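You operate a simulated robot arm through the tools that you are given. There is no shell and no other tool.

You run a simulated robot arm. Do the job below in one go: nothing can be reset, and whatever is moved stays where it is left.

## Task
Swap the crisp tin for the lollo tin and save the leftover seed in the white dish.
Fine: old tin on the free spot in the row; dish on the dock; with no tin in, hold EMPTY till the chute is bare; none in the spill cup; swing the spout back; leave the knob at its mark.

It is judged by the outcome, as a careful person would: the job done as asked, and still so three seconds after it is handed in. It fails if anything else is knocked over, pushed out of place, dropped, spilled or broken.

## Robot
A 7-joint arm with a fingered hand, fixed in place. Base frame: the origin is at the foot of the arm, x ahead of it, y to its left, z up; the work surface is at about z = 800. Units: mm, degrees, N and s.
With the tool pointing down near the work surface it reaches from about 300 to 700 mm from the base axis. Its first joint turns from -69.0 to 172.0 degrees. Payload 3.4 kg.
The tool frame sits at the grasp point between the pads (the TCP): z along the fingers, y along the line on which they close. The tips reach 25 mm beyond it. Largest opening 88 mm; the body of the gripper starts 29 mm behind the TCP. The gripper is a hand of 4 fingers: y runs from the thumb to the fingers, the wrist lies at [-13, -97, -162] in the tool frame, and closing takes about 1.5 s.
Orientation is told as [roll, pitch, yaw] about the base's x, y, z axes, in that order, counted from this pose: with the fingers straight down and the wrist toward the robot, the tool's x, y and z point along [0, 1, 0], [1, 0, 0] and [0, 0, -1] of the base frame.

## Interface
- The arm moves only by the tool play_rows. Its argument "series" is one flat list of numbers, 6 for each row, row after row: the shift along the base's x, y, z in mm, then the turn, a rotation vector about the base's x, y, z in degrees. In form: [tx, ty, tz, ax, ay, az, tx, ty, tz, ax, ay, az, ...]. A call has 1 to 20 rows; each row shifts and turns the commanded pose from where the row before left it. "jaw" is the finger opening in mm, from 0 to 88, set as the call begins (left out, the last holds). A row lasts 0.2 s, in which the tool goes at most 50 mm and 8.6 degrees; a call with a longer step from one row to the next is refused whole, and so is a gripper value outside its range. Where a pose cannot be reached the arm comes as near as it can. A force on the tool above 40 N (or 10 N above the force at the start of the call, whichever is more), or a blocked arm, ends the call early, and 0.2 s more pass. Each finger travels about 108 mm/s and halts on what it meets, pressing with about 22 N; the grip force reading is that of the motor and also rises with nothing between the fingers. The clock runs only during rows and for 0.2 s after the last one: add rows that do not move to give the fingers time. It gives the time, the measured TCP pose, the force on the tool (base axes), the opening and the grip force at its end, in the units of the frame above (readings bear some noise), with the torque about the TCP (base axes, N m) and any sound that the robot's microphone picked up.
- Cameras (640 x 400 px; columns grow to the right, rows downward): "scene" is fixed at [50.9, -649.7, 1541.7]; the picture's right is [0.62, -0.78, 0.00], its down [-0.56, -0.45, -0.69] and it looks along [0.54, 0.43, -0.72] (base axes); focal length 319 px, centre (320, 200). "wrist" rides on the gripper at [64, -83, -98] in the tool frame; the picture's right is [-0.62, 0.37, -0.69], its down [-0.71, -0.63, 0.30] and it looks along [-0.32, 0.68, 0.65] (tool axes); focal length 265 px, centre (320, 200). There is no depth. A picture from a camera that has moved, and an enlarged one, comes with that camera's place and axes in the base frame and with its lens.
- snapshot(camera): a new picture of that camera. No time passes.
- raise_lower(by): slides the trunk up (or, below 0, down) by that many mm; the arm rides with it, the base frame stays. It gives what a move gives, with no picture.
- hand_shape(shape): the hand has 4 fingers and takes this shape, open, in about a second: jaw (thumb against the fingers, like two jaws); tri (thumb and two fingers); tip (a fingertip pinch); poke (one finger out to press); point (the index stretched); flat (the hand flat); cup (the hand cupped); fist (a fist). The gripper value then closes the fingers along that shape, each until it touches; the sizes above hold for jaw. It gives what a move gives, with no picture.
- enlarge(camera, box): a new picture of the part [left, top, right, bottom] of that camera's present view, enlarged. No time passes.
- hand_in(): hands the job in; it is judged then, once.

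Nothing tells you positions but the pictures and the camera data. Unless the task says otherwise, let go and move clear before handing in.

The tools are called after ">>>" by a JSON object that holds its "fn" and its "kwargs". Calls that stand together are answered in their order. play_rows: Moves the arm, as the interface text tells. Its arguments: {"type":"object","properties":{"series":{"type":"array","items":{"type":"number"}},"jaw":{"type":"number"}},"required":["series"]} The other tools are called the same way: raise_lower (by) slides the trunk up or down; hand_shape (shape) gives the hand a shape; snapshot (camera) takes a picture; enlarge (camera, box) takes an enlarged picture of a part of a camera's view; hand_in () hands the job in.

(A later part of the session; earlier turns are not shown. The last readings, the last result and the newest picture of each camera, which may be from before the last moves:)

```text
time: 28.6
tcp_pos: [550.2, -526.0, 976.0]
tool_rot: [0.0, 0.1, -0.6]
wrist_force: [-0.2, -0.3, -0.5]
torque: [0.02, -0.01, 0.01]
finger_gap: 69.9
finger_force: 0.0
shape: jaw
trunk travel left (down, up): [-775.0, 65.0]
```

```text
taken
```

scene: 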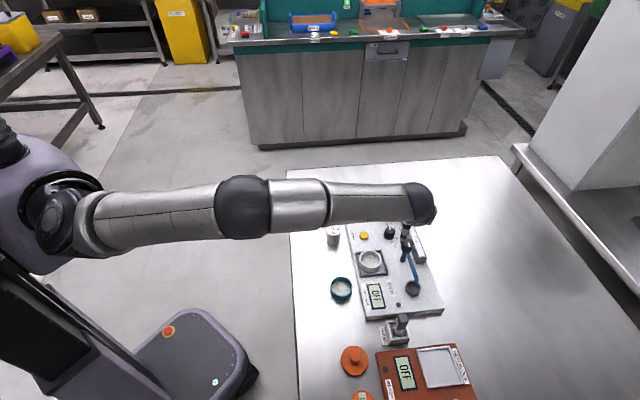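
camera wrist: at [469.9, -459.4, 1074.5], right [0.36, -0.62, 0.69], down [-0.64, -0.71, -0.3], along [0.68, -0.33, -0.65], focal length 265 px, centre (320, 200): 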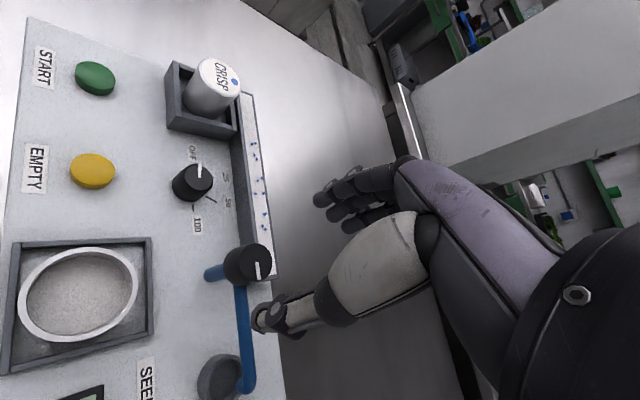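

Very clear view: the dish is in the dock and the dial pointer points at OFF. I'll enlarge to locate the spout knob relative to the tool.

>>> {"fn": "enlarge", "kwargs": {"camera": "wrist", "box": [150, 220, 330, 400]}}

>>> {"fn": "enlarge", "kwargs": {"camera": "wrist", "box": [140, 40, 300, 240]}}

>>> {"fn": "enlarge", "kwargs": {"camera": "scene", "box": [340, 190, 460, 310]}}

```text
2.22 times, centred on (240, 310) of wrist
camera zoom: at [469.9, -459.4, 1074.5], right [0.36, -0.62, 0.69], down [-0.64, -0.71, -0.3], along [0.68, -0.33, -0.65], focal length 590 px, centre (498, -44)
```

zoom: 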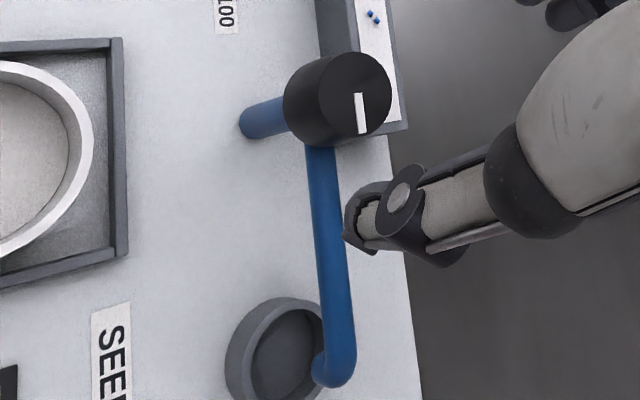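

```text
2.00 times, centred on (220, 140) of wrist
camera zoom: at [469.9, -459.4, 1074.5], right [0.36, -0.62, 0.69], down [-0.64, -0.71, -0.3], along [0.68, -0.33, -0.65], focal length 531 px, centre (520, 320)
```

zoom: 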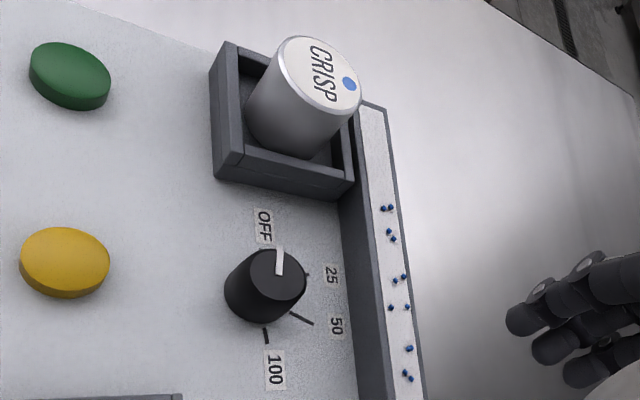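

```text
3.33 times, centred on (400, 250) of scene
camera zoom: at [50.9, -649.7, 1541.7], right [0.62, -0.78, 0.0], down [-0.56, -0.45, -0.69], along [0.54, 0.43, -0.72], focal length 1062 px, centre (53, 33)
```

zoom: 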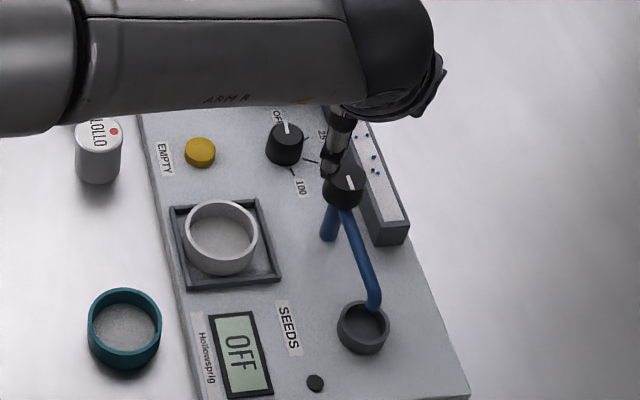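

Combining views, the knob's axis is at about (555.7,-526.7), spanning z≈878–901. I'll correct the position and lower the open hand around it.

>>> {"fn": "play_rows", "kwargs": {"series": [2, -1.2, -15, 0, 0, 0.6, 1.5, -1.2, -15, 0, 0, 0, 0, 0, -15, 0, 0, 0, 0, 0, 0, 0, 0, 0]}}

>>> {"fn": "enlarge", "kwargs": {"camera": "wrist", "box": [180, 150, 400, 370]}}

>>> {"fn": "enlarge", "kwargs": {"camera": "scene", "box": [370, 200, 450, 270]}}

```text
time: 29.6
tcp_pos: [554.2, -528.3, 930.1]
tool_rot: [0.0, 0.0, 0.0]
wrist_force: [-0.5, 0.8, -0.4]
torque: [0.04, 0.02, 0.01]
finger_gap: 69.6
finger_force: 0.0
shape: jaw
trunk travel left (down, up): [-775.0, 65.0]
```

```text
1.82 times, centred on (290, 260) of wrist
camera zoom: at [472.7, -462.9, 1029.4], right [0.37, -0.62, 0.69], down [-0.63, -0.71, -0.3], along [0.68, -0.32, -0.65], focal length 483 px, centre (374, 91)
```

zoom: 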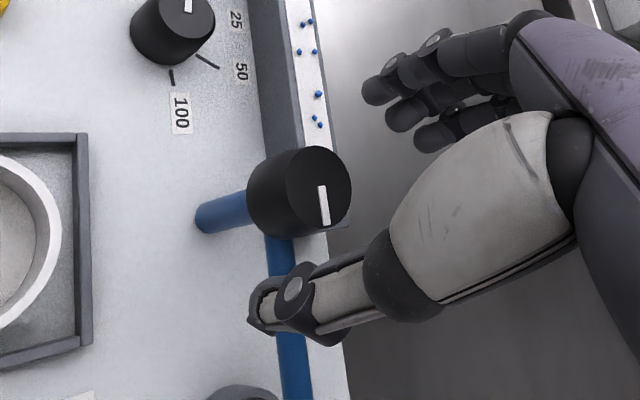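

```text
5.71 times, centred on (410, 235) of scene
camera zoom: at [50.9, -649.7, 1541.7], right [0.62, -0.78, 0.0], down [-0.56, -0.45, -0.69], along [0.54, 0.43, -0.72], focal length 1820 px, centre (-194, 0)
```

zoom: 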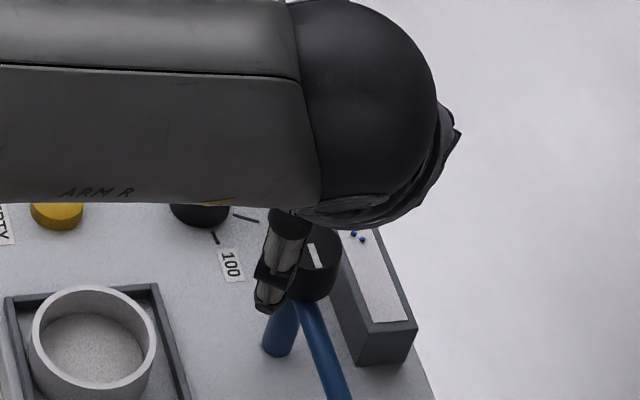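

The tool is centred on the knob within a millimetre. Lowering to grip height, then closing.

>>> {"fn": "play_rows", "kwargs": {"series": [0, 0, -12, 0, 0, 0, 0, 0, -9, 0, 0, 0, 0, 0, -5, 0, 0, 0, 0, 0, 0, 0, 0, 0]}}

>>> {"fn": "play_rows", "kwargs": {"jaw": 10, "series": [0, 0, 0, 0, 0, 0, 0, 0, 0, 0, 0, 0, 0, 0, 0, 0, 0, 0, 0, 0, 0, 0, 0, 0, 0, 0, 0, 0, 0, 0, 0, 0, 0, 0, 0, 0, 0, 0, 0, 0, 0, 0]}}

>>> {"fn": "enlarge", "kwargs": {"camera": "wrist", "box": [180, 150, 400, 370]}}

```text
time: 30.6
tcp_pos: [554.2, -527.7, 903.0]
tool_rot: [-0.1, 0.0, 0.0]
wrist_force: [0.7, -0.2, -0.5]
torque: [-0.01, -0.04, 0.01]
finger_gap: 69.6
finger_force: 0.0
shape: jaw
trunk travel left (down, up): [-775.0, 65.0]
```

```text
time: 32.2
tcp_pos: [555.0, -527.4, 903.4]
tool_rot: [-0.1, 0.0, 0.0]
wrist_force: [-1.6, -0.4, 0.4]
torque: [0.0, 0.01, -0.05]
finger_gap: 19.5
finger_force: 21.8
shape: jaw
trunk travel left (down, up): [-775.0, 65.0]
```

```text
1.82 times, centred on (290, 260) of wrist
camera zoom: at [472.1, -463.0, 1003.3], right [0.37, -0.62, 0.69], down [-0.63, -0.71, -0.3], along [0.68, -0.32, -0.65], focal length 483 px, centre (374, 91)
```

zoom: 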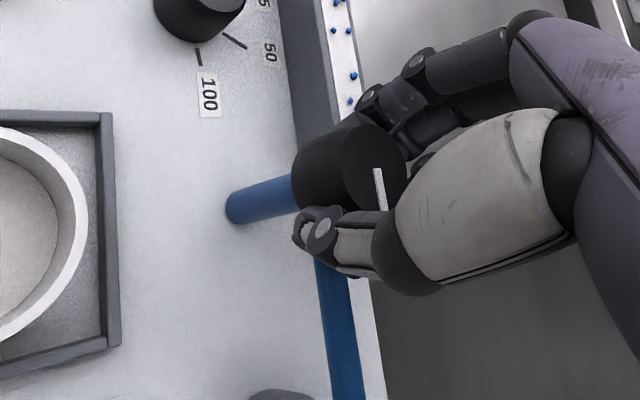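

The knob is gripped. I'll twist a first 30° clockwise and check that the spout follows.

>>> {"fn": "play_rows", "kwargs": {"series": [0, 0, 0, 0, 0, -4, 0, 0, 0, 0, 0, -5, 0, 0, 0, 0, 0, -5, 0, 0, 0, 0, 0, -5, 0, 0, 0, 0, 0, -5, 0, 0, 0, 0, 0, -4, 0, 0, 0, 0, 0, -2, 0, 0, 0, 0, 0, 0]}}

>>> {"fn": "enlarge", "kwargs": {"camera": "wrist", "box": [120, 100, 400, 400]}}

>>> {"fn": "enlarge", "kwargs": {"camera": "scene", "box": [350, 200, 450, 310]}}

```text
time: 34.0
tcp_pos: [555.0, -528.0, 902.8]
tool_rot: [0.0, 0.0, -30.2]
wrist_force: [-5.6, 1.2, -0.6]
torque: [0.02, 0.05, 0.02]
finger_gap: 19.5
finger_force: 21.4
shape: jaw
trunk travel left (down, up): [-775.0, 65.0]
```

```text
1.33 times, centred on (260, 250) of wrist
camera zoom: at [515.5, -429.2, 1003.4], right [0.01, -0.72, 0.69], down [-0.9, -0.3, -0.3], along [0.43, -0.62, -0.65], focal length 354 px, centre (400, 133)
```

zoom: 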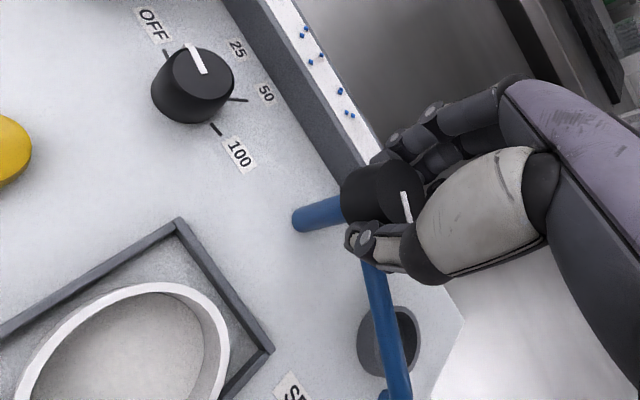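

```text
3.64 times, centred on (400, 255) of scene
camera zoom: at [50.9, -649.7, 1541.7], right [0.62, -0.78, 0.0], down [-0.56, -0.45, -0.69], along [0.54, 0.43, -0.72], focal length 1158 px, centre (29, 0)
```

zoom: 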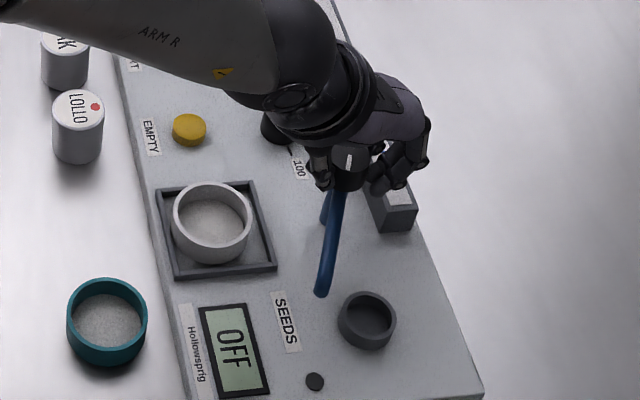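

The spout follows the twist. Continuing most of the way to the dish.

>>> {"fn": "play_rows", "kwargs": {"series": [0, 0, 0, 0, 0, -4, 0, 0, 0, 0, 0, -5, 0, 0, 0, 0, 0, -5, 0, 0, 0, 0, 0, -5, 0, 0, 0, 0, 0, -5, 0, 0, 0, 0, 0, -5, 0, 0, 0, 0, 0, -5, 0, 0, 0, 0, 0, -5, 0, 0, 0, 0, 0, -5, 0, 0, 0, 0, 0, -4, 0, 0, 0, 0, 0, -4, 0, 0, 0, 0, 0, 0]}}

>>> {"fn": "snapshot", "kwargs": {"camera": "wrist"}}

>>> {"fn": "enlarge", "kwargs": {"camera": "scene", "box": [350, 200, 450, 310]}}

```text
time: 36.6
tcp_pos: [555.6, -527.1, 903.5]
tool_rot: [0.0, 0.0, -82.0]
wrist_force: [-3.8, 3.9, -3.6]
torque: [0.06, 0.06, 0.03]
finger_gap: 18.8
finger_force: 22.1
shape: jaw
trunk travel left (down, up): [-775.0, 65.0]
```

```text
taken
camera wrist: at [608.2, -434.7, 1003.6], right [-0.56, -0.45, 0.69], down [-0.79, 0.53, -0.3], along [-0.23, -0.72, -0.65], focal length 265 px, centre (320, 200)
```

wrist: 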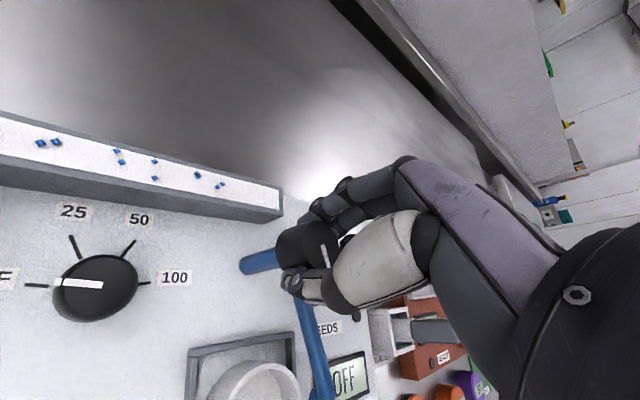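

```text
3.64 times, centred on (400, 255) of scene
camera zoom: at [50.9, -649.7, 1541.7], right [0.62, -0.78, 0.0], down [-0.56, -0.45, -0.69], along [0.54, 0.43, -0.72], focal length 1158 px, centre (29, 0)
```

zoom: 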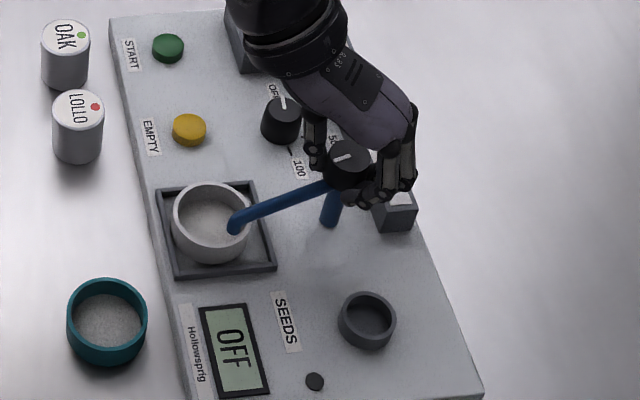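

The spout is over the dish but a bit short of its centre. I'll turn a further 9°.

>>> {"fn": "play_rows", "kwargs": {"series": [0, 0, 0, 0, 0, -3, 0, 0, 0, 0, 0, -3, 0, 0, 0, 0, 0, -3, 0, 0, 0, 0, 0, 0]}}

>>> {"fn": "snapshot", "kwargs": {"camera": "wrist"}}

>>> {"fn": "enlarge", "kwargs": {"camera": "scene", "box": [350, 220, 430, 290]}}

```text
time: 37.6
tcp_pos: [554.6, -526.7, 904.5]
tool_rot: [0.1, 0.0, -91.1]
wrist_force: [-4.4, 6.0, -2.9]
torque: [0.08, 0.06, -0.05]
finger_gap: 18.7
finger_force: 21.9
shape: jaw
trunk travel left (down, up): [-775.0, 65.0]
```

```text
taken
camera wrist: at [621.8, -444.1, 1003.6], right [-0.63, -0.36, 0.69], down [-0.7, 0.64, -0.3], along [-0.34, -0.68, -0.65], focal length 265 px, centre (320, 200)
```

wrist: 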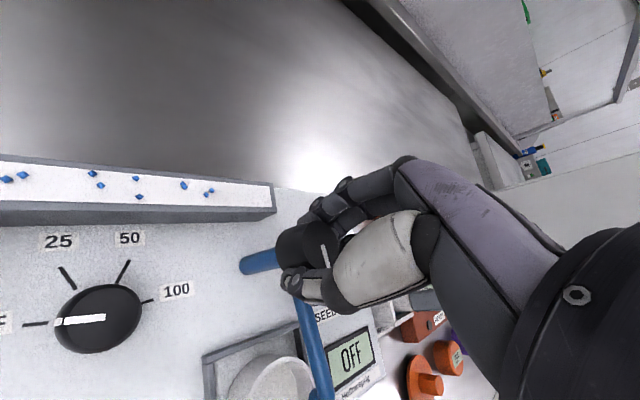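

```text
5.71 times, centred on (390, 255) of scene
camera zoom: at [50.9, -649.7, 1541.7], right [0.62, -0.78, 0.0], down [-0.56, -0.45, -0.69], along [0.54, 0.43, -0.72], focal length 1820 px, centre (-80, -114)
```

zoom: 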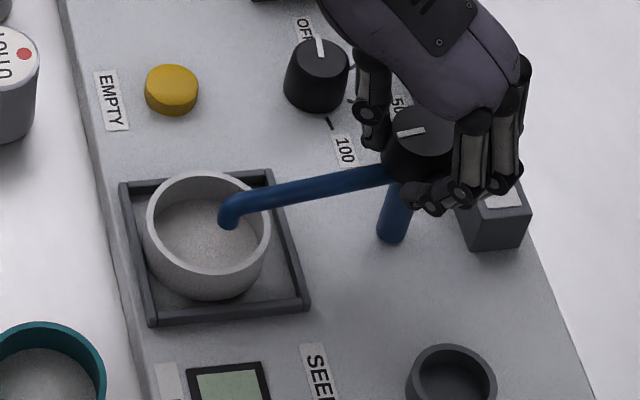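

The tip is about 11 mm off the dish centre. Turning 6° more, watching the torque.

>>> {"fn": "play_rows", "kwargs": {"series": [0, 0, 0, 0, 0, -2, 0, 0, 0, 0, 0, -2, 0, 0, 0, 0, 0, -2, 0, 0, 0, 0, 0, 0]}}

>>> {"fn": "enlarge", "kwargs": {"camera": "scene", "box": [350, 220, 430, 290]}}

>>> {"fn": "enlarge", "kwargs": {"camera": "wrist", "box": [180, 220, 400, 400]}}

```text
time: 38.6
tcp_pos: [555.6, -526.8, 903.7]
tool_rot: [0.0, 0.0, -97.0]
wrist_force: [-4.2, 7.1, -3.9]
torque: [0.06, 0.07, 0.0]
finger_gap: 18.9
finger_force: 22.3
shape: jaw
trunk travel left (down, up): [-775.0, 65.0]
```

```text
5.71 times, centred on (390, 255) of scene
camera zoom: at [50.9, -649.7, 1541.7], right [0.62, -0.78, 0.0], down [-0.56, -0.45, -0.69], along [0.54, 0.43, -0.72], focal length 1820 px, centre (-80, -114)
```

zoom: 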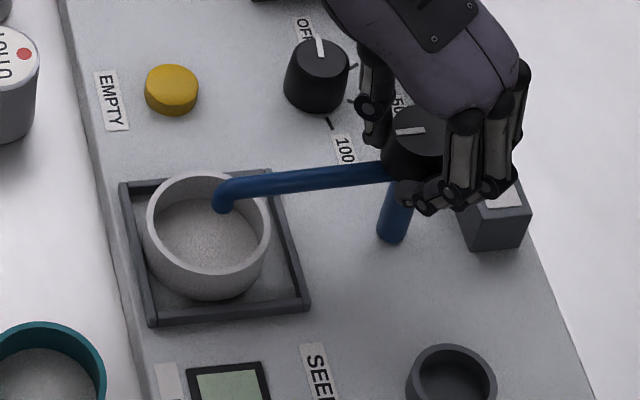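

```text
2.22 times, centred on (290, 310) of wrist
camera zoom: at [630.2, -451.6, 1003.7], right [-0.66, -0.29, 0.69], down [-0.63, 0.71, -0.3], along [-0.41, -0.64, -0.65], focal length 590 px, centre (387, -44)
```

zoom: 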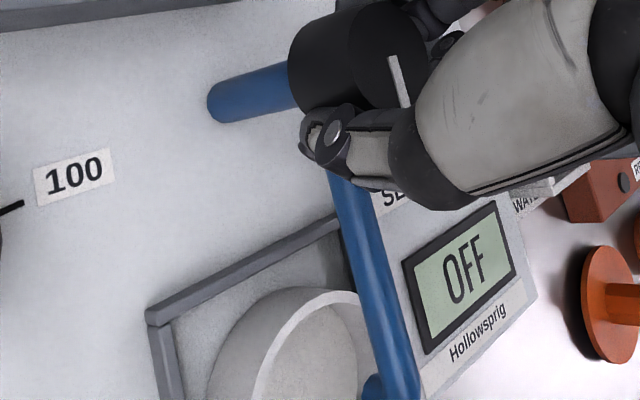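

The spout tip is now within about 4 mm of the dish centre. Releasing the knob and rising clear.

>>> {"fn": "play_rows", "kwargs": {"jaw": 70, "series": [0, 0, 0, 0, 0, 0, 0, 0, 0, 0, 0, 0, 0, 0, 0, 0, 0, 0, 0, 0, 0, 0, 0, 0, 0, 0, 10, 0, 0, 0, 0, 0, 20, 0, 0, 0, 0, 0, 30, 0, 0, 0, 0, 0, 30, 0, 0, 0, 0, 0, 0, 0, 0, 0]}}

>>> {"fn": "enlarge", "kwargs": {"camera": "scene", "box": [350, 190, 450, 300]}}

>>> {"fn": "snapshot", "kwargs": {"camera": "wrist"}}

```text
time: 40.6
tcp_pos: [555.6, -527.0, 995.1]
tool_rot: [0.0, 0.0, -97.0]
wrist_force: [1.0, -0.2, 0.8]
torque: [-0.01, -0.02, 0.0]
finger_gap: 69.5
finger_force: 0.1
shape: jaw
trunk travel left (down, up): [-775.0, 65.0]
```

```text
3.64 times, centred on (400, 245) of scene
camera zoom: at [50.9, -649.7, 1541.7], right [0.62, -0.78, 0.0], down [-0.56, -0.45, -0.69], along [0.54, 0.43, -0.72], focal length 1158 px, centre (29, 36)
```

zoom: 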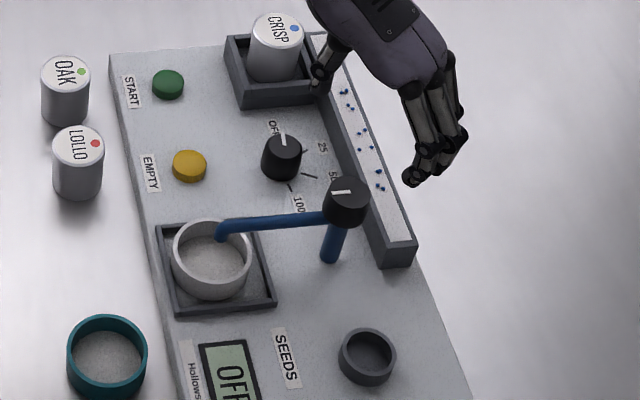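

```text
taken
camera wrist: at [630.9, -451.5, 1093.8], right [-0.66, -0.29, 0.69], down [-0.63, 0.71, -0.3], along [-0.41, -0.64, -0.65], focal length 265 px, centre (320, 200)
```

wrist: 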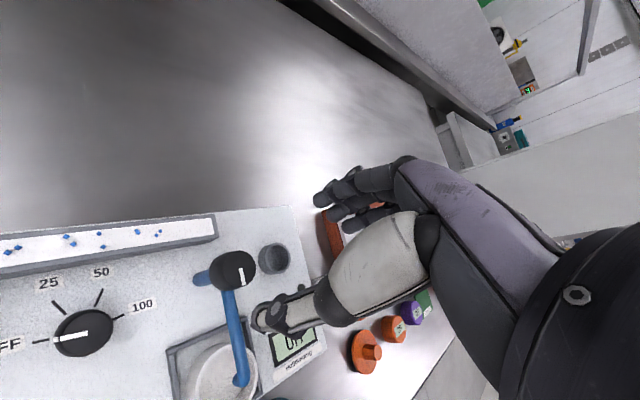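

The spout stays over the dish, and the row, tins and chute are all undisturbed. Next I move above the crisp tin with the hand turned radially.

>>> {"fn": "play_rows", "kwargs": {"jaw": 66, "series": [10, 10, 0, 0, 0, 7.3, 14, 14, 0, 0, 0, 7.3, 14, 14, 0, 0, 0, 7.3, 14, 14, 0, 0, 0, 7.3, 14, 14, 0, 0, 0, 7.3, 14, 14, 0, 0, 0, 7.3, 14, 14, 0, 0, 0, 7.3, 14, 14, 0, 0, 0, 7.3, 14, 14, 0, 0, 0, 7.2, 0, 0, 0, 0, 0, 0]}}

>>> {"fn": "enlarge", "kwargs": {"camera": "wrist", "box": [120, 140, 400, 400]}}

>>> {"fn": "enlarge", "kwargs": {"camera": "scene", "box": [340, 120, 460, 230]}}

```text
time: 42.8
tcp_pos: [677.3, -405.6, 994.9]
tool_rot: [0.0, 0.0, -31.3]
wrist_force: [0.3, 0.6, 0.3]
torque: [0.01, 0.02, -0.01]
finger_gap: 66.1
finger_force: 0.1
shape: jaw
trunk travel left (down, up): [-775.0, 65.0]
```

```text
1.54 times, centred on (260, 270) of wrist
camera zoom: at [640.2, -306.7, 1094.2], right [-0.01, -0.72, 0.69], down [-0.91, -0.28, -0.3], along [0.42, -0.63, -0.65], focal length 408 px, centre (412, 92)
```

zoom: 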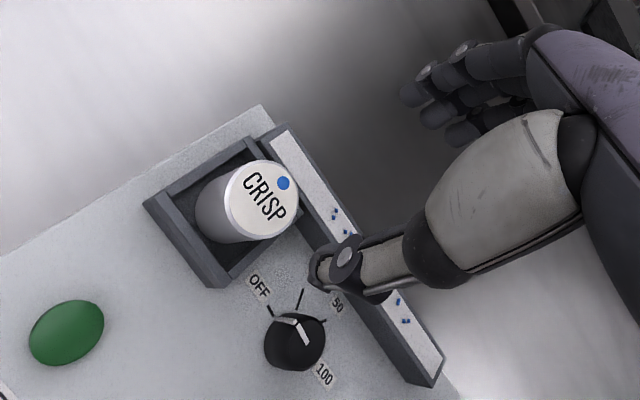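

```text
3.64 times, centred on (400, 175) of scene
camera zoom: at [50.9, -649.7, 1541.7], right [0.62, -0.78, 0.0], down [-0.56, -0.45, -0.69], along [0.54, 0.43, -0.72], focal length 1158 px, centre (29, 291)
```

zoom: 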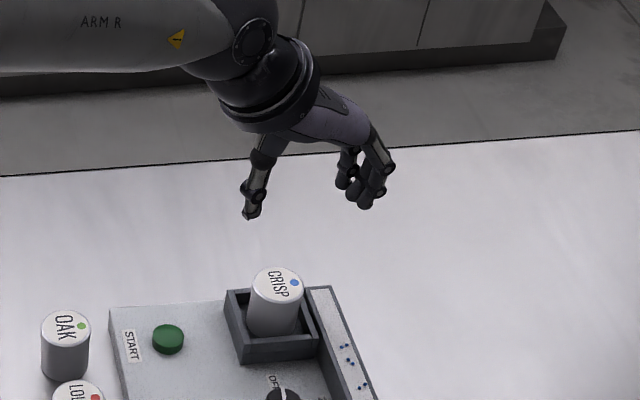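

The tin is at about (679.6,-404.3), under 2 mm from the tool. Descending partway, then a check.

>>> {"fn": "play_rows", "kwargs": {"series": [0.8, 0, -20, 0, 0, 0, 0.8, 0, -25, 0, 0, 0, 0, 0, -25, 0, 0, 0, 0, 0, -15, 0, 0, 0, 0, 0, 0, 0, 0, 0]}}

>>> {"fn": "enlarge", "kwargs": {"camera": "wrist", "box": [160, 140, 400, 360]}}

>>> {"fn": "enlarge", "kwargs": {"camera": "scene", "box": [350, 160, 440, 230]}}

```text
time: 44.0
tcp_pos: [678.4, -405.3, 910.0]
tool_rot: [0.0, 0.0, -31.4]
wrist_force: [-0.2, -0.3, -0.1]
torque: [0.0, 0.0, -0.01]
finger_gap: 66.3
finger_force: 0.1
shape: jaw
trunk travel left (down, up): [-775.0, 65.0]
```

```text
1.82 times, centred on (280, 250) of wrist
camera zoom: at [641.8, -306.8, 1008.7], right [-0.01, -0.72, 0.69], down [-0.91, -0.28, -0.3], along [0.41, -0.63, -0.65], focal length 483 px, centre (393, 109)
```

zoom: 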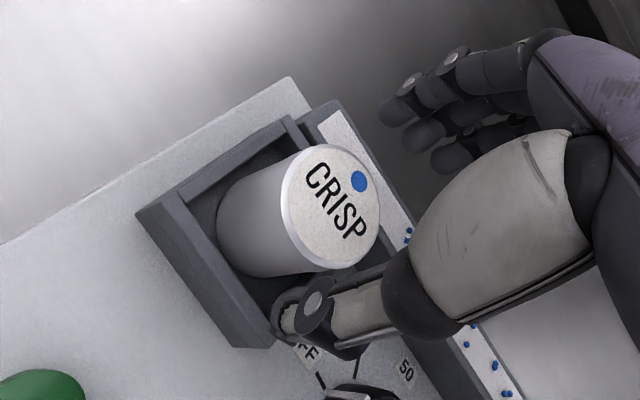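

```text
5.71 times, centred on (395, 195) of scene
camera zoom: at [50.9, -649.7, 1541.7], right [0.62, -0.78, 0.0], down [-0.56, -0.45, -0.69], along [0.54, 0.43, -0.72], focal length 1820 px, centre (-109, 229)
```

zoom: 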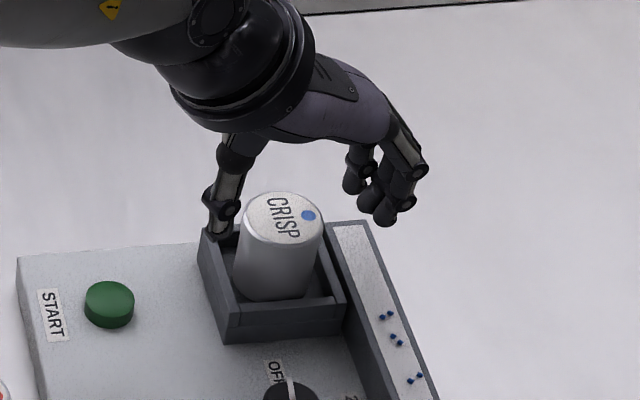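

Aligned within a millimetre. Lowering to grip height with the tips just above the socket walls.

>>> {"fn": "play_rows", "kwargs": {"series": [0.5, -0.5, -12, 0, 0, 0, 0, 0, -12, 0, 0, 0, 0, 0, -8, 0, 0, 0, 0, 0, -5, 0, 0, 0, 0, 0, 0, 0, 0, 0]}}

>>> {"fn": "enlarge", "kwargs": {"camera": "wrist", "box": [160, 140, 400, 360]}}

>>> {"fn": "enlarge", "kwargs": {"camera": "scene", "box": [350, 160, 440, 230]}}

```text
time: 45.2
tcp_pos: [678.7, -405.8, 874.5]
tool_rot: [0.0, -0.3, -31.4]
wrist_force: [0.8, -0.4, 7.6]
torque: [-0.19, -0.26, 0.01]
finger_gap: 66.1
finger_force: 0.1
shape: jaw
trunk travel left (down, up): [-775.0, 65.0]
```

```text
1.82 times, centred on (280, 250) of wrist
camera zoom: at [641.9, -306.5, 974.0], right [-0.01, -0.72, 0.69], down [-0.91, -0.28, -0.31], along [0.42, -0.63, -0.65], focal length 483 px, centre (393, 109)
```

zoom: 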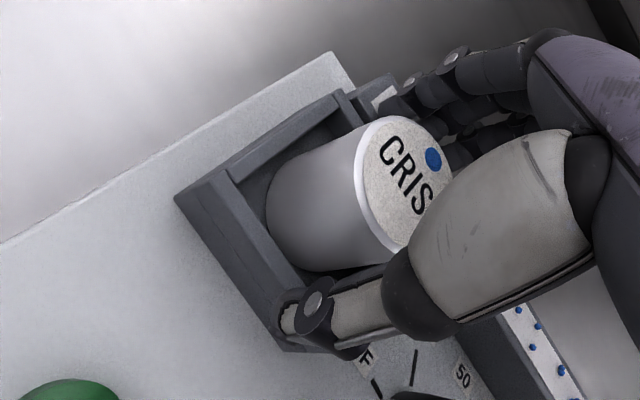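

```text
5.71 times, centred on (395, 195) of scene
camera zoom: at [50.9, -649.7, 1541.7], right [0.62, -0.78, 0.0], down [-0.56, -0.45, -0.69], along [0.54, 0.43, -0.72], focal length 1820 px, centre (-109, 229)
```

zoom: 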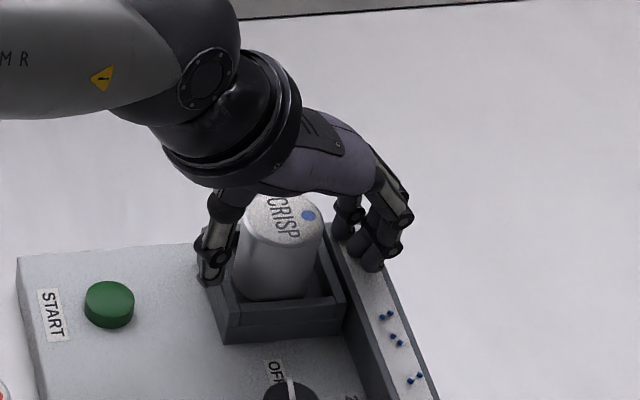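

The far fingertips touched the chute rim lightly (about 7 N). I'll rise 4 mm to clear it, then close on the tin.

>>> {"fn": "play_rows", "kwargs": {"series": [0, 0, 4, 0, 0, 0, 0, 0, 0, 0, 0, 0]}}

>>> {"fn": "play_rows", "kwargs": {"jaw": 15, "series": [0, 0, 0, 0, 0, 0, 0, 0, 0, 0, 0, 0, 0, 0, 0, 0, 0, 0, 0, 0, 0, 0, 0, 0, 0, 0, 0, 0, 0, 0, 0, 0, 0, 0, 0, 0, 0, 0, 0, 0, 0, 0]}}

>>> {"fn": "enlarge", "kwargs": {"camera": "wrist", "box": [160, 140, 400, 360]}}

>>> {"fn": "enlarge", "kwargs": {"camera": "scene", "box": [350, 160, 440, 230]}}

```text
time: 45.8
tcp_pos: [678.5, -405.6, 874.9]
tool_rot: [0.0, 0.1, -31.5]
wrist_force: [0.5, -0.4, 0.9]
torque: [-0.04, -0.05, 0.01]
finger_gap: 66.5
finger_force: 0.0
shape: jaw
trunk travel left (down, up): [-775.0, 65.0]
```

```text
time: 47.4
tcp_pos: [677.9, -407.0, 875.9]
tool_rot: [0.0, 0.0, -31.5]
wrist_force: [0.2, -0.6, -0.2]
torque: [0.02, 0.02, -0.02]
finger_gap: 32.5
finger_force: 21.9
shape: jaw
trunk travel left (down, up): [-775.0, 65.0]
```

```text
1.82 times, centred on (280, 250) of wrist
camera zoom: at [642.6, -307.1, 975.6], right [-0.01, -0.72, 0.69], down [-0.91, -0.28, -0.3], along [0.41, -0.63, -0.65], focal length 483 px, centre (393, 109)
```

zoom: 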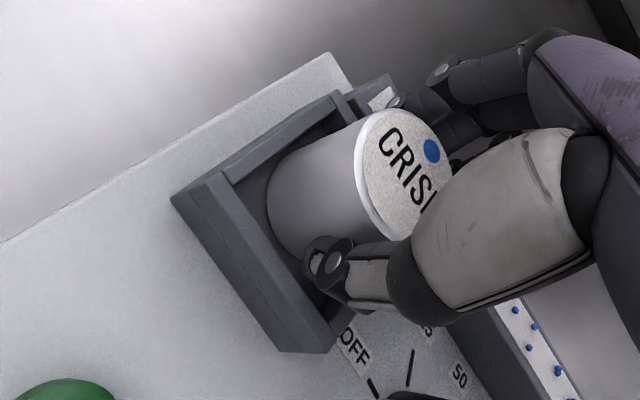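

```text
5.71 times, centred on (395, 195) of scene
camera zoom: at [50.9, -649.7, 1541.7], right [0.62, -0.78, 0.0], down [-0.56, -0.45, -0.69], along [0.54, 0.43, -0.72], focal length 1820 px, centre (-109, 229)
```

zoom: 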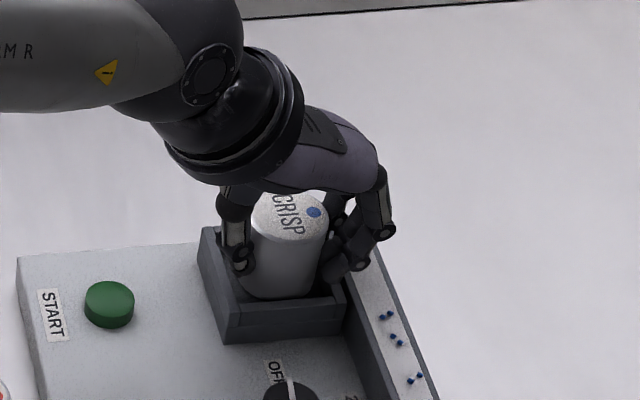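

The crisp tin is gripped (22 N). Lifting it straight out of the socket.

>>> {"fn": "play_rows", "kwargs": {"series": [0, 0, 4, 0, 0, 0, 0, 0, 8, 0, 0, 0, 0, 0, 12, 0, 0, 0, 0, 0, 16, 0, 0, 0, 0, 0, 20, 0, 0, 0, 0, 0, 25, 0, 0, 0, 0, 0, 0, 0, 0, 0]}}

>>> {"fn": "enlarge", "kwargs": {"camera": "wrist", "box": [120, 120, 400, 400]}}

>>> {"fn": "enlarge", "kwargs": {"camera": "scene", "box": [340, 120, 460, 230]}}

```text
time: 49.0
tcp_pos: [679.6, -405.5, 960.9]
tool_rot: [0.0, 0.2, -31.4]
wrist_force: [0.7, 0.7, -0.8]
torque: [-0.02, -0.04, 0.01]
finger_gap: 33.0
finger_force: 21.7
shape: jaw
trunk travel left (down, up): [-775.0, 65.0]
```

```text
1.43 times, centred on (260, 260) of wrist
camera zoom: at [642.9, -307.0, 1059.6], right [-0.01, -0.72, 0.69], down [-0.91, -0.28, -0.3], along [0.41, -0.63, -0.65], focal length 379 px, centre (406, 114)
```

zoom: 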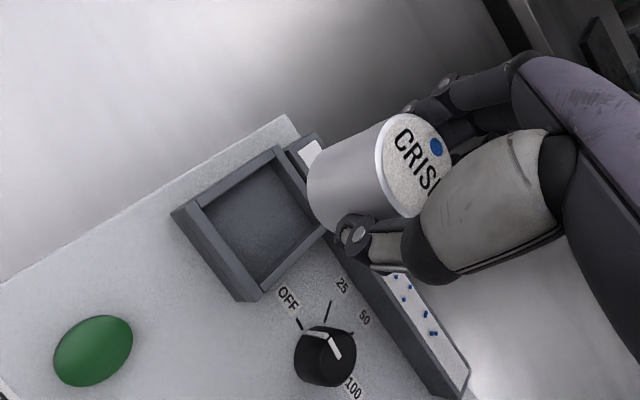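

```text
3.64 times, centred on (400, 175) of scene
camera zoom: at [50.9, -649.7, 1541.7], right [0.62, -0.78, 0.0], down [-0.56, -0.45, -0.69], along [0.54, 0.43, -0.72], focal length 1158 px, centre (29, 291)
```

zoom: 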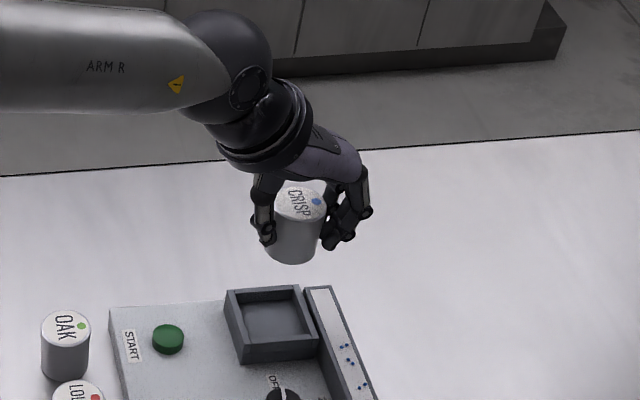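

The tin is out and upright. I'll carry it at height to above the free spot after LOLLO while turning the hand to yaw -135.

>>> {"fn": "play_rows", "kwargs": {"series": [-10, 0, 0, 0, 0, -7, -14, 1, 0, 0, 0, -7.4, -16, 1.5, 0, 0, 0, -7.4, -17, 1.5, 0, 0, 0, -7.4, -17, 1.5, 0, 0, 0, -7.4, -17, 1.5, 0, 0, 0, -7.4, -17, 1.5, 0, 0, 0, -7.4, -17, 1.5, 0, 0, 0, -7.4, -17, 1.5, 0, 0, 0, -7.4, -17, 1.5, 0, 0, 0, -7.4, -17, 1.5, 0, 0, 0, -7.4, -17, 1.5, 0, 0, 0, -7.4, -17, 1.5, 0, 0, 0, -7.4, -13, 1, 0, 0, 0, -7.8, 0, 0, 0, 0, 0, 0]}}

>>> {"fn": "snapshot", "kwargs": {"camera": "wrist"}}

>>> {"fn": "snapshot", "kwargs": {"camera": "scene"}}

```text
time: 52.2
tcp_pos: [456.6, -386.6, 961.0]
tool_rot: [0.0, 0.0, -135.1]
wrist_force: [0.9, 0.3, 0.3]
torque: [0.02, 0.0, 0.0]
finger_gap: 32.7
finger_force: 21.9
shape: jaw
trunk travel left (down, up): [-775.0, 65.0]
```

```text
taken
camera wrist: at [561.7, -373.3, 1060.0], right [-0.7, 0.18, 0.69], down [-0.06, 0.95, -0.3], along [-0.71, -0.25, -0.65], focal length 265 px, centre (320, 200)
```

wrist: 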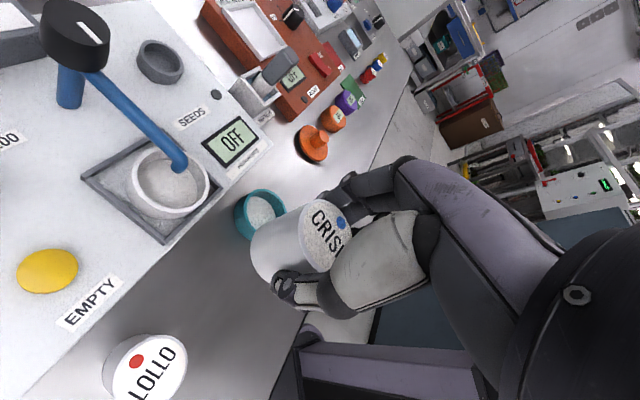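

```text
taken
```

scene: 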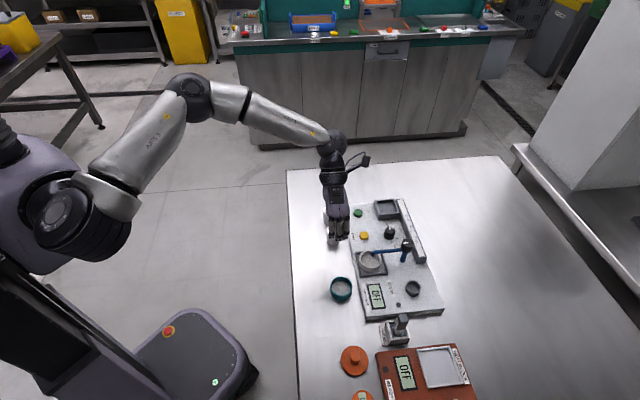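

I'm above the spot between LOLLO and the teal dish. Checking the table there closely for any mark.

>>> {"fn": "enlarge", "kwargs": {"camera": "wrist", "box": [90, 180, 330, 400]}}

>>> {"fn": "enlarge", "kwargs": {"camera": "scene", "box": [300, 180, 380, 310]}}

```text
1.82 times, centred on (210, 290) of wrist
camera zoom: at [561.7, -373.3, 1060.0], right [-0.7, 0.18, 0.69], down [-0.06, 0.95, -0.3], along [-0.71, -0.25, -0.65], focal length 483 px, centre (520, 36)
```

zoom: 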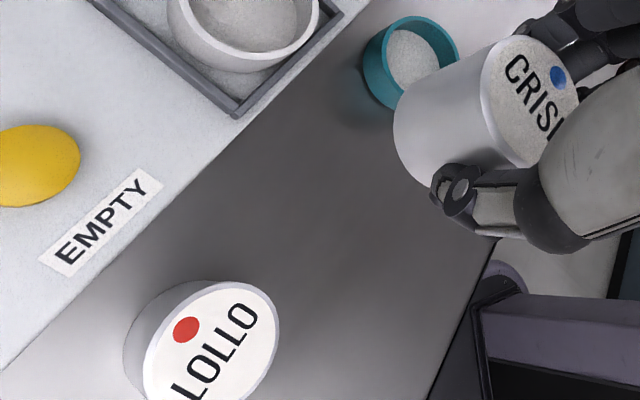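

```text
3.08 times, centred on (340, 245) of scene
camera zoom: at [50.9, -649.7, 1541.7], right [0.62, -0.78, 0.0], down [-0.56, -0.45, -0.69], along [0.54, 0.43, -0.72], focal length 980 px, centre (258, 62)
```

zoom: 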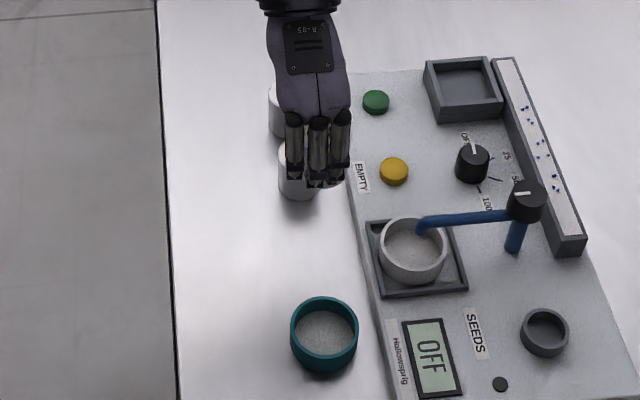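

No mark, so I use the regular spacing: OAK (562,-282) and LOLLO (511,-334) give a free spot at about (458.5,-386). Lowering the tin there.

>>> {"fn": "play_rows", "kwargs": {"series": [0.8, 0.7, -20, 0, 0, 0, 0, 0, -25, 0, 0, 0, 0, 0, -25, 0, 0, 0, 0, 0, -20, 0, 0, 0, 0, 0, -12, 0, 0, 0, 0, 0, 0, 0, 0, 0]}}

>>> {"fn": "snapshot", "kwargs": {"camera": "wrist"}}

>>> {"fn": "enlarge", "kwargs": {"camera": "scene", "box": [300, 180, 380, 310]}}

```text
time: 53.6
tcp_pos: [458.2, -387.6, 858.6]
tool_rot: [0.0, 0.0, -135.0]
wrist_force: [-0.3, 0.7, 0.0]
torque: [0.01, -0.01, -0.02]
finger_gap: 32.8
finger_force: 22.0
shape: jaw
trunk travel left (down, up): [-775.0, 65.0]
```

```text
taken
camera wrist: at [563.1, -373.0, 957.6], right [-0.7, 0.18, 0.69], down [-0.06, 0.95, -0.3], along [-0.71, -0.25, -0.65], focal length 265 px, centre (320, 200)
```

wrist: 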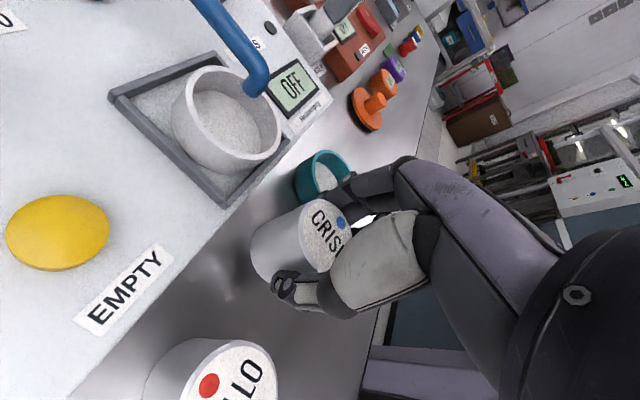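

```text
3.08 times, centred on (340, 245) of scene
camera zoom: at [50.9, -649.7, 1541.7], right [0.62, -0.78, 0.0], down [-0.56, -0.45, -0.69], along [0.54, 0.43, -0.72], focal length 980 px, centre (258, 62)
```

zoom: 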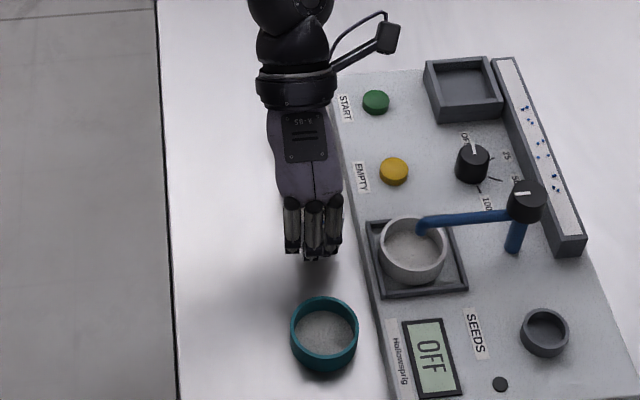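

Everything is clear around the tin. Now I ease down in small steps until it touches the table.

>>> {"fn": "play_rows", "kwargs": {"series": [0, 0, -3, 0, 0, 0, 0, 0, -3, 0, 0, 0, 0, 0, -2, 0, 0, 0, 0, 0, -1.5, 0, 0, 0, 0, 0, -1, 0, 0, 0, 0, 0, 0, 0, 0, 0]}}

```text
time: 55.0
tcp_pos: [457.4, -385.9, 849.3]
tool_rot: [0.0, 0.1, -135.0]
wrist_force: [-0.4, -0.5, -1.3]
torque: [0.02, -0.01, 0.02]
finger_gap: 32.5
finger_force: 21.9
shape: jaw
trunk travel left (down, up): [-775.0, 65.0]
```

>>> {"fn": "play_rows", "kwargs": {"series": [0, 0, -1, 0, 0, 0, 0, 0, -1, 0, 0, 0, 0, 0, 0, 0, 0, 0]}}

>>> {"fn": "enlarge", "kwargs": {"camera": "wrist", "box": [200, 140, 420, 360]}}

```text
time: 55.8
tcp_pos: [458.0, -387.2, 845.8]
tool_rot: [0.1, 0.0, -135.0]
wrist_force: [0.6, -0.6, -1.3]
torque: [0.01, 0.0, 0.01]
finger_gap: 32.6
finger_force: 22.3
shape: jaw
trunk travel left (down, up): [-775.0, 65.0]
```

```text
1.82 times, centred on (310, 250) of wrist
camera zoom: at [562.7, -372.6, 945.4], right [-0.7, 0.18, 0.69], down [-0.06, 0.95, -0.3], along [-0.71, -0.25, -0.65], focal length 483 px, centre (338, 109)
```

zoom: 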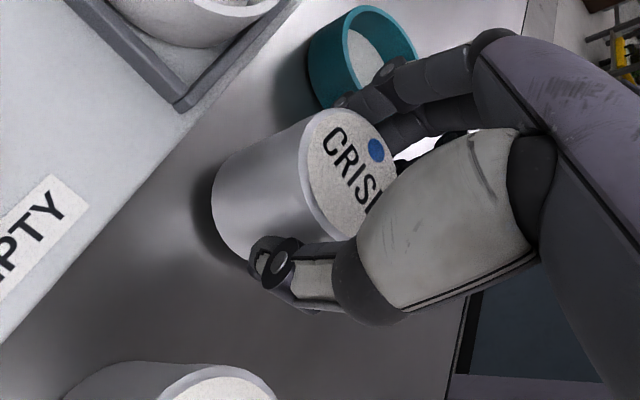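

>>> {"fn": "play_rows", "kwargs": {"series": [0, 0, -1, 0, 0, 0, 0, 0, 0, 0, 0, 0]}}

>>> {"fn": "play_rows", "kwargs": {"series": [0, 0, -1, 0, 0, 0, 0, 0, 0, 0, 0, 0]}}

```text
time: 56.4
tcp_pos: [456.8, -386.0, 845.1]
tool_rot: [0.1, 0.0, -135.0]
wrist_force: [0.3, 0.1, -1.6]
torque: [0.01, -0.02, -0.01]
finger_gap: 33.0
finger_force: 21.6
shape: jaw
trunk travel left (down, up): [-775.0, 65.0]
```

```text
time: 57.0
tcp_pos: [457.4, -387.1, 844.2]
tool_rot: [0.0, 0.0, -135.0]
wrist_force: [-0.1, 0.3, -1.2]
torque: [0.0, 0.01, 0.01]
finger_gap: 32.4
finger_force: 22.8
shape: jaw
trunk travel left (down, up): [-775.0, 65.0]
```

I see no contact force yet, so I'll continue in 1 mm steps.

>>> {"fn": "play_rows", "kwargs": {"series": [0, 0, -1, 0, 0, 0, 0, 0, 0, 0, 0, 0]}}

>>> {"fn": "play_rows", "kwargs": {"series": [0, 0, -1, 0, 0, 0, 0, 0, 0, 0, 0, 0]}}

>>> {"fn": "enlarge", "kwargs": {"camera": "wrist", "box": [220, 160, 380, 320]}}

```text
time: 57.6
tcp_pos: [456.9, -386.2, 843.9]
tool_rot: [0.0, 0.0, -135.0]
wrist_force: [-0.4, -0.3, 0.5]
torque: [0.0, 0.01, -0.01]
finger_gap: 32.6
finger_force: 21.9
shape: jaw
trunk travel left (down, up): [-775.0, 65.0]
```

```text
time: 58.2
tcp_pos: [456.4, -387.2, 842.4]
tool_rot: [0.0, -0.1, -135.1]
wrist_force: [0.3, -0.7, -0.6]
torque: [0.0, -0.01, -0.01]
finger_gap: 32.8
finger_force: 21.9
shape: jaw
trunk travel left (down, up): [-775.0, 65.0]
```

```text
2.50 times, centred on (300, 240) of wrist
camera zoom: at [562.8, -372.8, 941.6], right [-0.7, 0.18, 0.69], down [-0.06, 0.95, -0.3], along [-0.71, -0.25, -0.65], focal length 664 px, centre (370, 100)
```

zoom: 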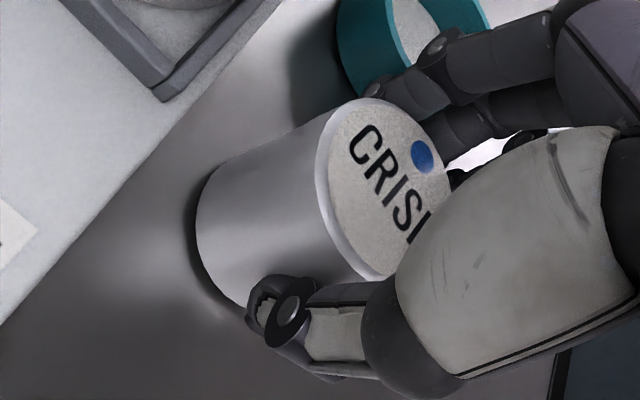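

>>> {"fn": "play_rows", "kwargs": {"series": [0, 0, -1, 0, 0, 0, 0, 0, 0, 0, 0, 0]}}

>>> {"fn": "play_rows", "kwargs": {"series": [0, 0, -1, 0, 0, 0, 0, 0, 0, 0, 0, 0]}}

```text
time: 58.8
tcp_pos: [458.0, -387.2, 841.5]
tool_rot: [0.0, -0.1, -135.0]
wrist_force: [-0.7, -0.5, -1.2]
torque: [0.01, 0.02, -0.02]
finger_gap: 32.4
finger_force: 22.2
shape: jaw
trunk travel left (down, up): [-775.0, 65.0]
```

```text
time: 59.4
tcp_pos: [457.4, -387.0, 840.9]
tool_rot: [0.0, -0.1, -135.0]
wrist_force: [-0.2, -0.1, -0.9]
torque: [0.02, -0.05, 0.0]
finger_gap: 32.8
finger_force: 22.0
shape: jaw
trunk travel left (down, up): [-775.0, 65.0]
```

>>> {"fn": "play_rows", "kwargs": {"series": [0, 0, -1, 0, 0, 0, 0, 0, 0, 0, 0, 0]}}

>>> {"fn": "play_rows", "kwargs": {"series": [0, 0, -1, 0, 0, 0, 0, 0, 0, 0, 0, 0]}}

>>> {"fn": "enlarge", "kwargs": {"camera": "scene", "box": [310, 220, 370, 280]}}

>>> {"fn": "enlarge", "kwargs": {"camera": "wrist", "box": [220, 160, 380, 320]}}

```text
time: 60.0
tcp_pos: [457.9, -385.6, 839.5]
tool_rot: [0.0, 0.0, -135.0]
wrist_force: [0.5, -0.4, 2.8]
torque: [0.01, 0.03, -0.02]
finger_gap: 32.6
finger_force: 21.8
shape: jaw
trunk travel left (down, up): [-775.0, 65.0]
```

```text
time: 60.6
tcp_pos: [456.8, -386.1, 840.3]
tool_rot: [0.2, 0.0, -135.0]
wrist_force: [1.2, -1.4, 6.5]
torque: [-0.06, 0.02, 0.03]
finger_gap: 32.7
finger_force: 21.9
shape: jaw
trunk travel left (down, up): [-775.0, 65.0]
```

```text
6.67 times, centred on (340, 250) of scene
camera zoom: at [50.9, -649.7, 1541.7], right [0.62, -0.78, 0.0], down [-0.56, -0.45, -0.69], along [0.54, 0.43, -0.72], focal length 2124 px, centre (187, -133)
```

zoom: 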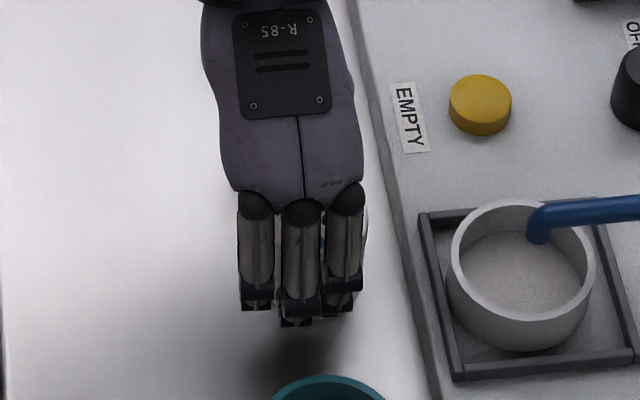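

```text
2.50 times, centred on (300, 240) of wrist
camera zoom: at [562.2, -372.2, 938.6], right [-0.7, 0.18, 0.69], down [-0.06, 0.95, -0.31], along [-0.71, -0.26, -0.65], focal length 664 px, centre (370, 100)
```

zoom: 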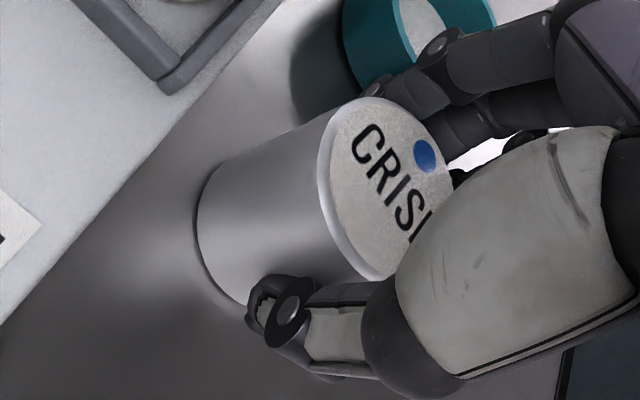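

The tin is down (6.5 N contact). I'll release the preload and open just enough to clear.

>>> {"fn": "play_rows", "kwargs": {"series": [0, 0, 0.8, 0, 0, 0, 0, 0, 0, 0, 0, 0]}}

>>> {"fn": "play_rows", "kwargs": {"jaw": 54, "series": [0, 0, 0, 0, 0, 0, 0, 0, 0, 0, 0, 0, 0, 0, 0, 0, 0, 0, 0, 0, 0, 0, 0, 0]}}

>>> {"fn": "enlarge", "kwargs": {"camera": "wrist", "box": [180, 140, 400, 360]}}

```text
time: 61.2
tcp_pos: [457.0, -387.1, 838.6]
tool_rot: [0.0, 0.0, -135.0]
wrist_force: [1.2, -0.7, 5.7]
torque: [-0.05, 0.0, -0.02]
finger_gap: 32.9
finger_force: 21.9
shape: jaw
trunk travel left (down, up): [-775.0, 65.0]
```

```text
time: 62.2
tcp_pos: [457.1, -385.7, 838.8]
tool_rot: [0.1, -0.1, -135.1]
wrist_force: [-0.4, 0.5, -0.7]
torque: [0.01, 0.01, 0.01]
finger_gap: 53.6
finger_force: 0.0
shape: jaw
trunk travel left (down, up): [-775.0, 65.0]
```

```text
1.82 times, centred on (290, 250) of wrist
camera zoom: at [562.7, -372.5, 938.3], right [-0.7, 0.18, 0.69], down [-0.06, 0.95, -0.3], along [-0.71, -0.25, -0.65], focal length 483 px, centre (374, 109)
```

zoom: 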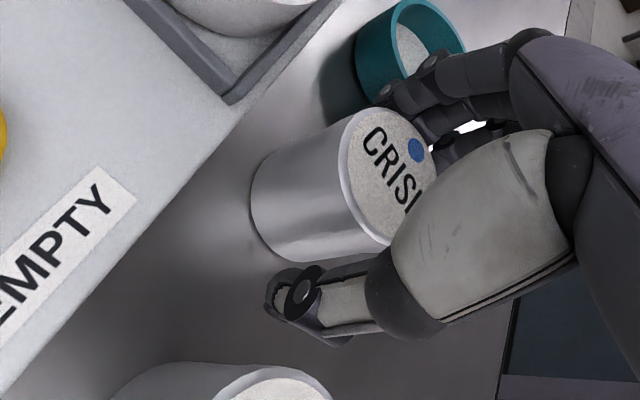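

The tin stands free on the spot. Rising straight up and checking.

>>> {"fn": "play_rows", "kwargs": {"series": [0, 0, 8, 0, 0, 0, 0, 0, 15, 0, 0, 0, 0, 0, 25, 0, 0, 0, 0, 0, 30, 0, 0, 0, 0, 0, 40, 0, 0, 0, 0, 0, 0, 0, 0, 0]}}

>>> {"fn": "snapshot", "kwargs": {"camera": "wrist"}}

>>> {"fn": "snapshot", "kwargs": {"camera": "scene"}}

```text
time: 63.6
tcp_pos: [457.6, -386.3, 957.4]
tool_rot: [0.0, 0.1, -135.0]
wrist_force: [0.5, -0.2, 0.1]
torque: [0.01, 0.0, -0.01]
finger_gap: 53.7
finger_force: 0.0
shape: jaw
trunk travel left (down, up): [-775.0, 65.0]
```

```text
taken
camera wrist: at [562.6, -371.9, 1056.6], right [-0.7, 0.18, 0.69], down [-0.06, 0.95, -0.3], along [-0.71, -0.25, -0.65], focal length 265 px, centre (320, 200)
```

wrist: 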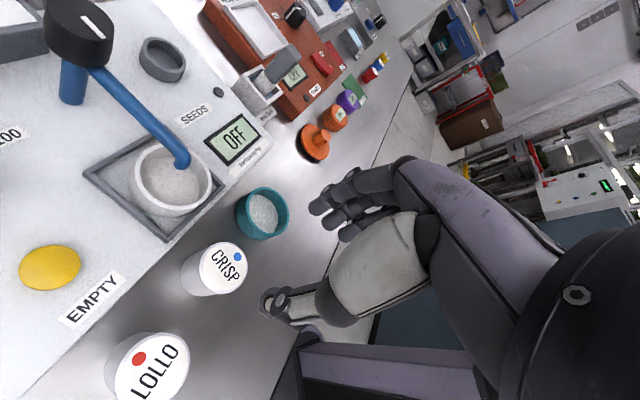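

```text
taken
```

scene: 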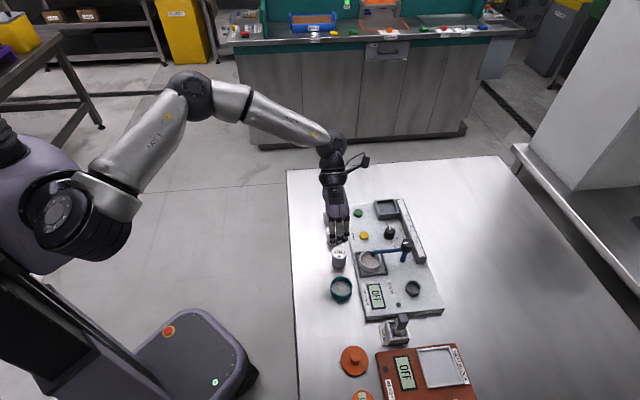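

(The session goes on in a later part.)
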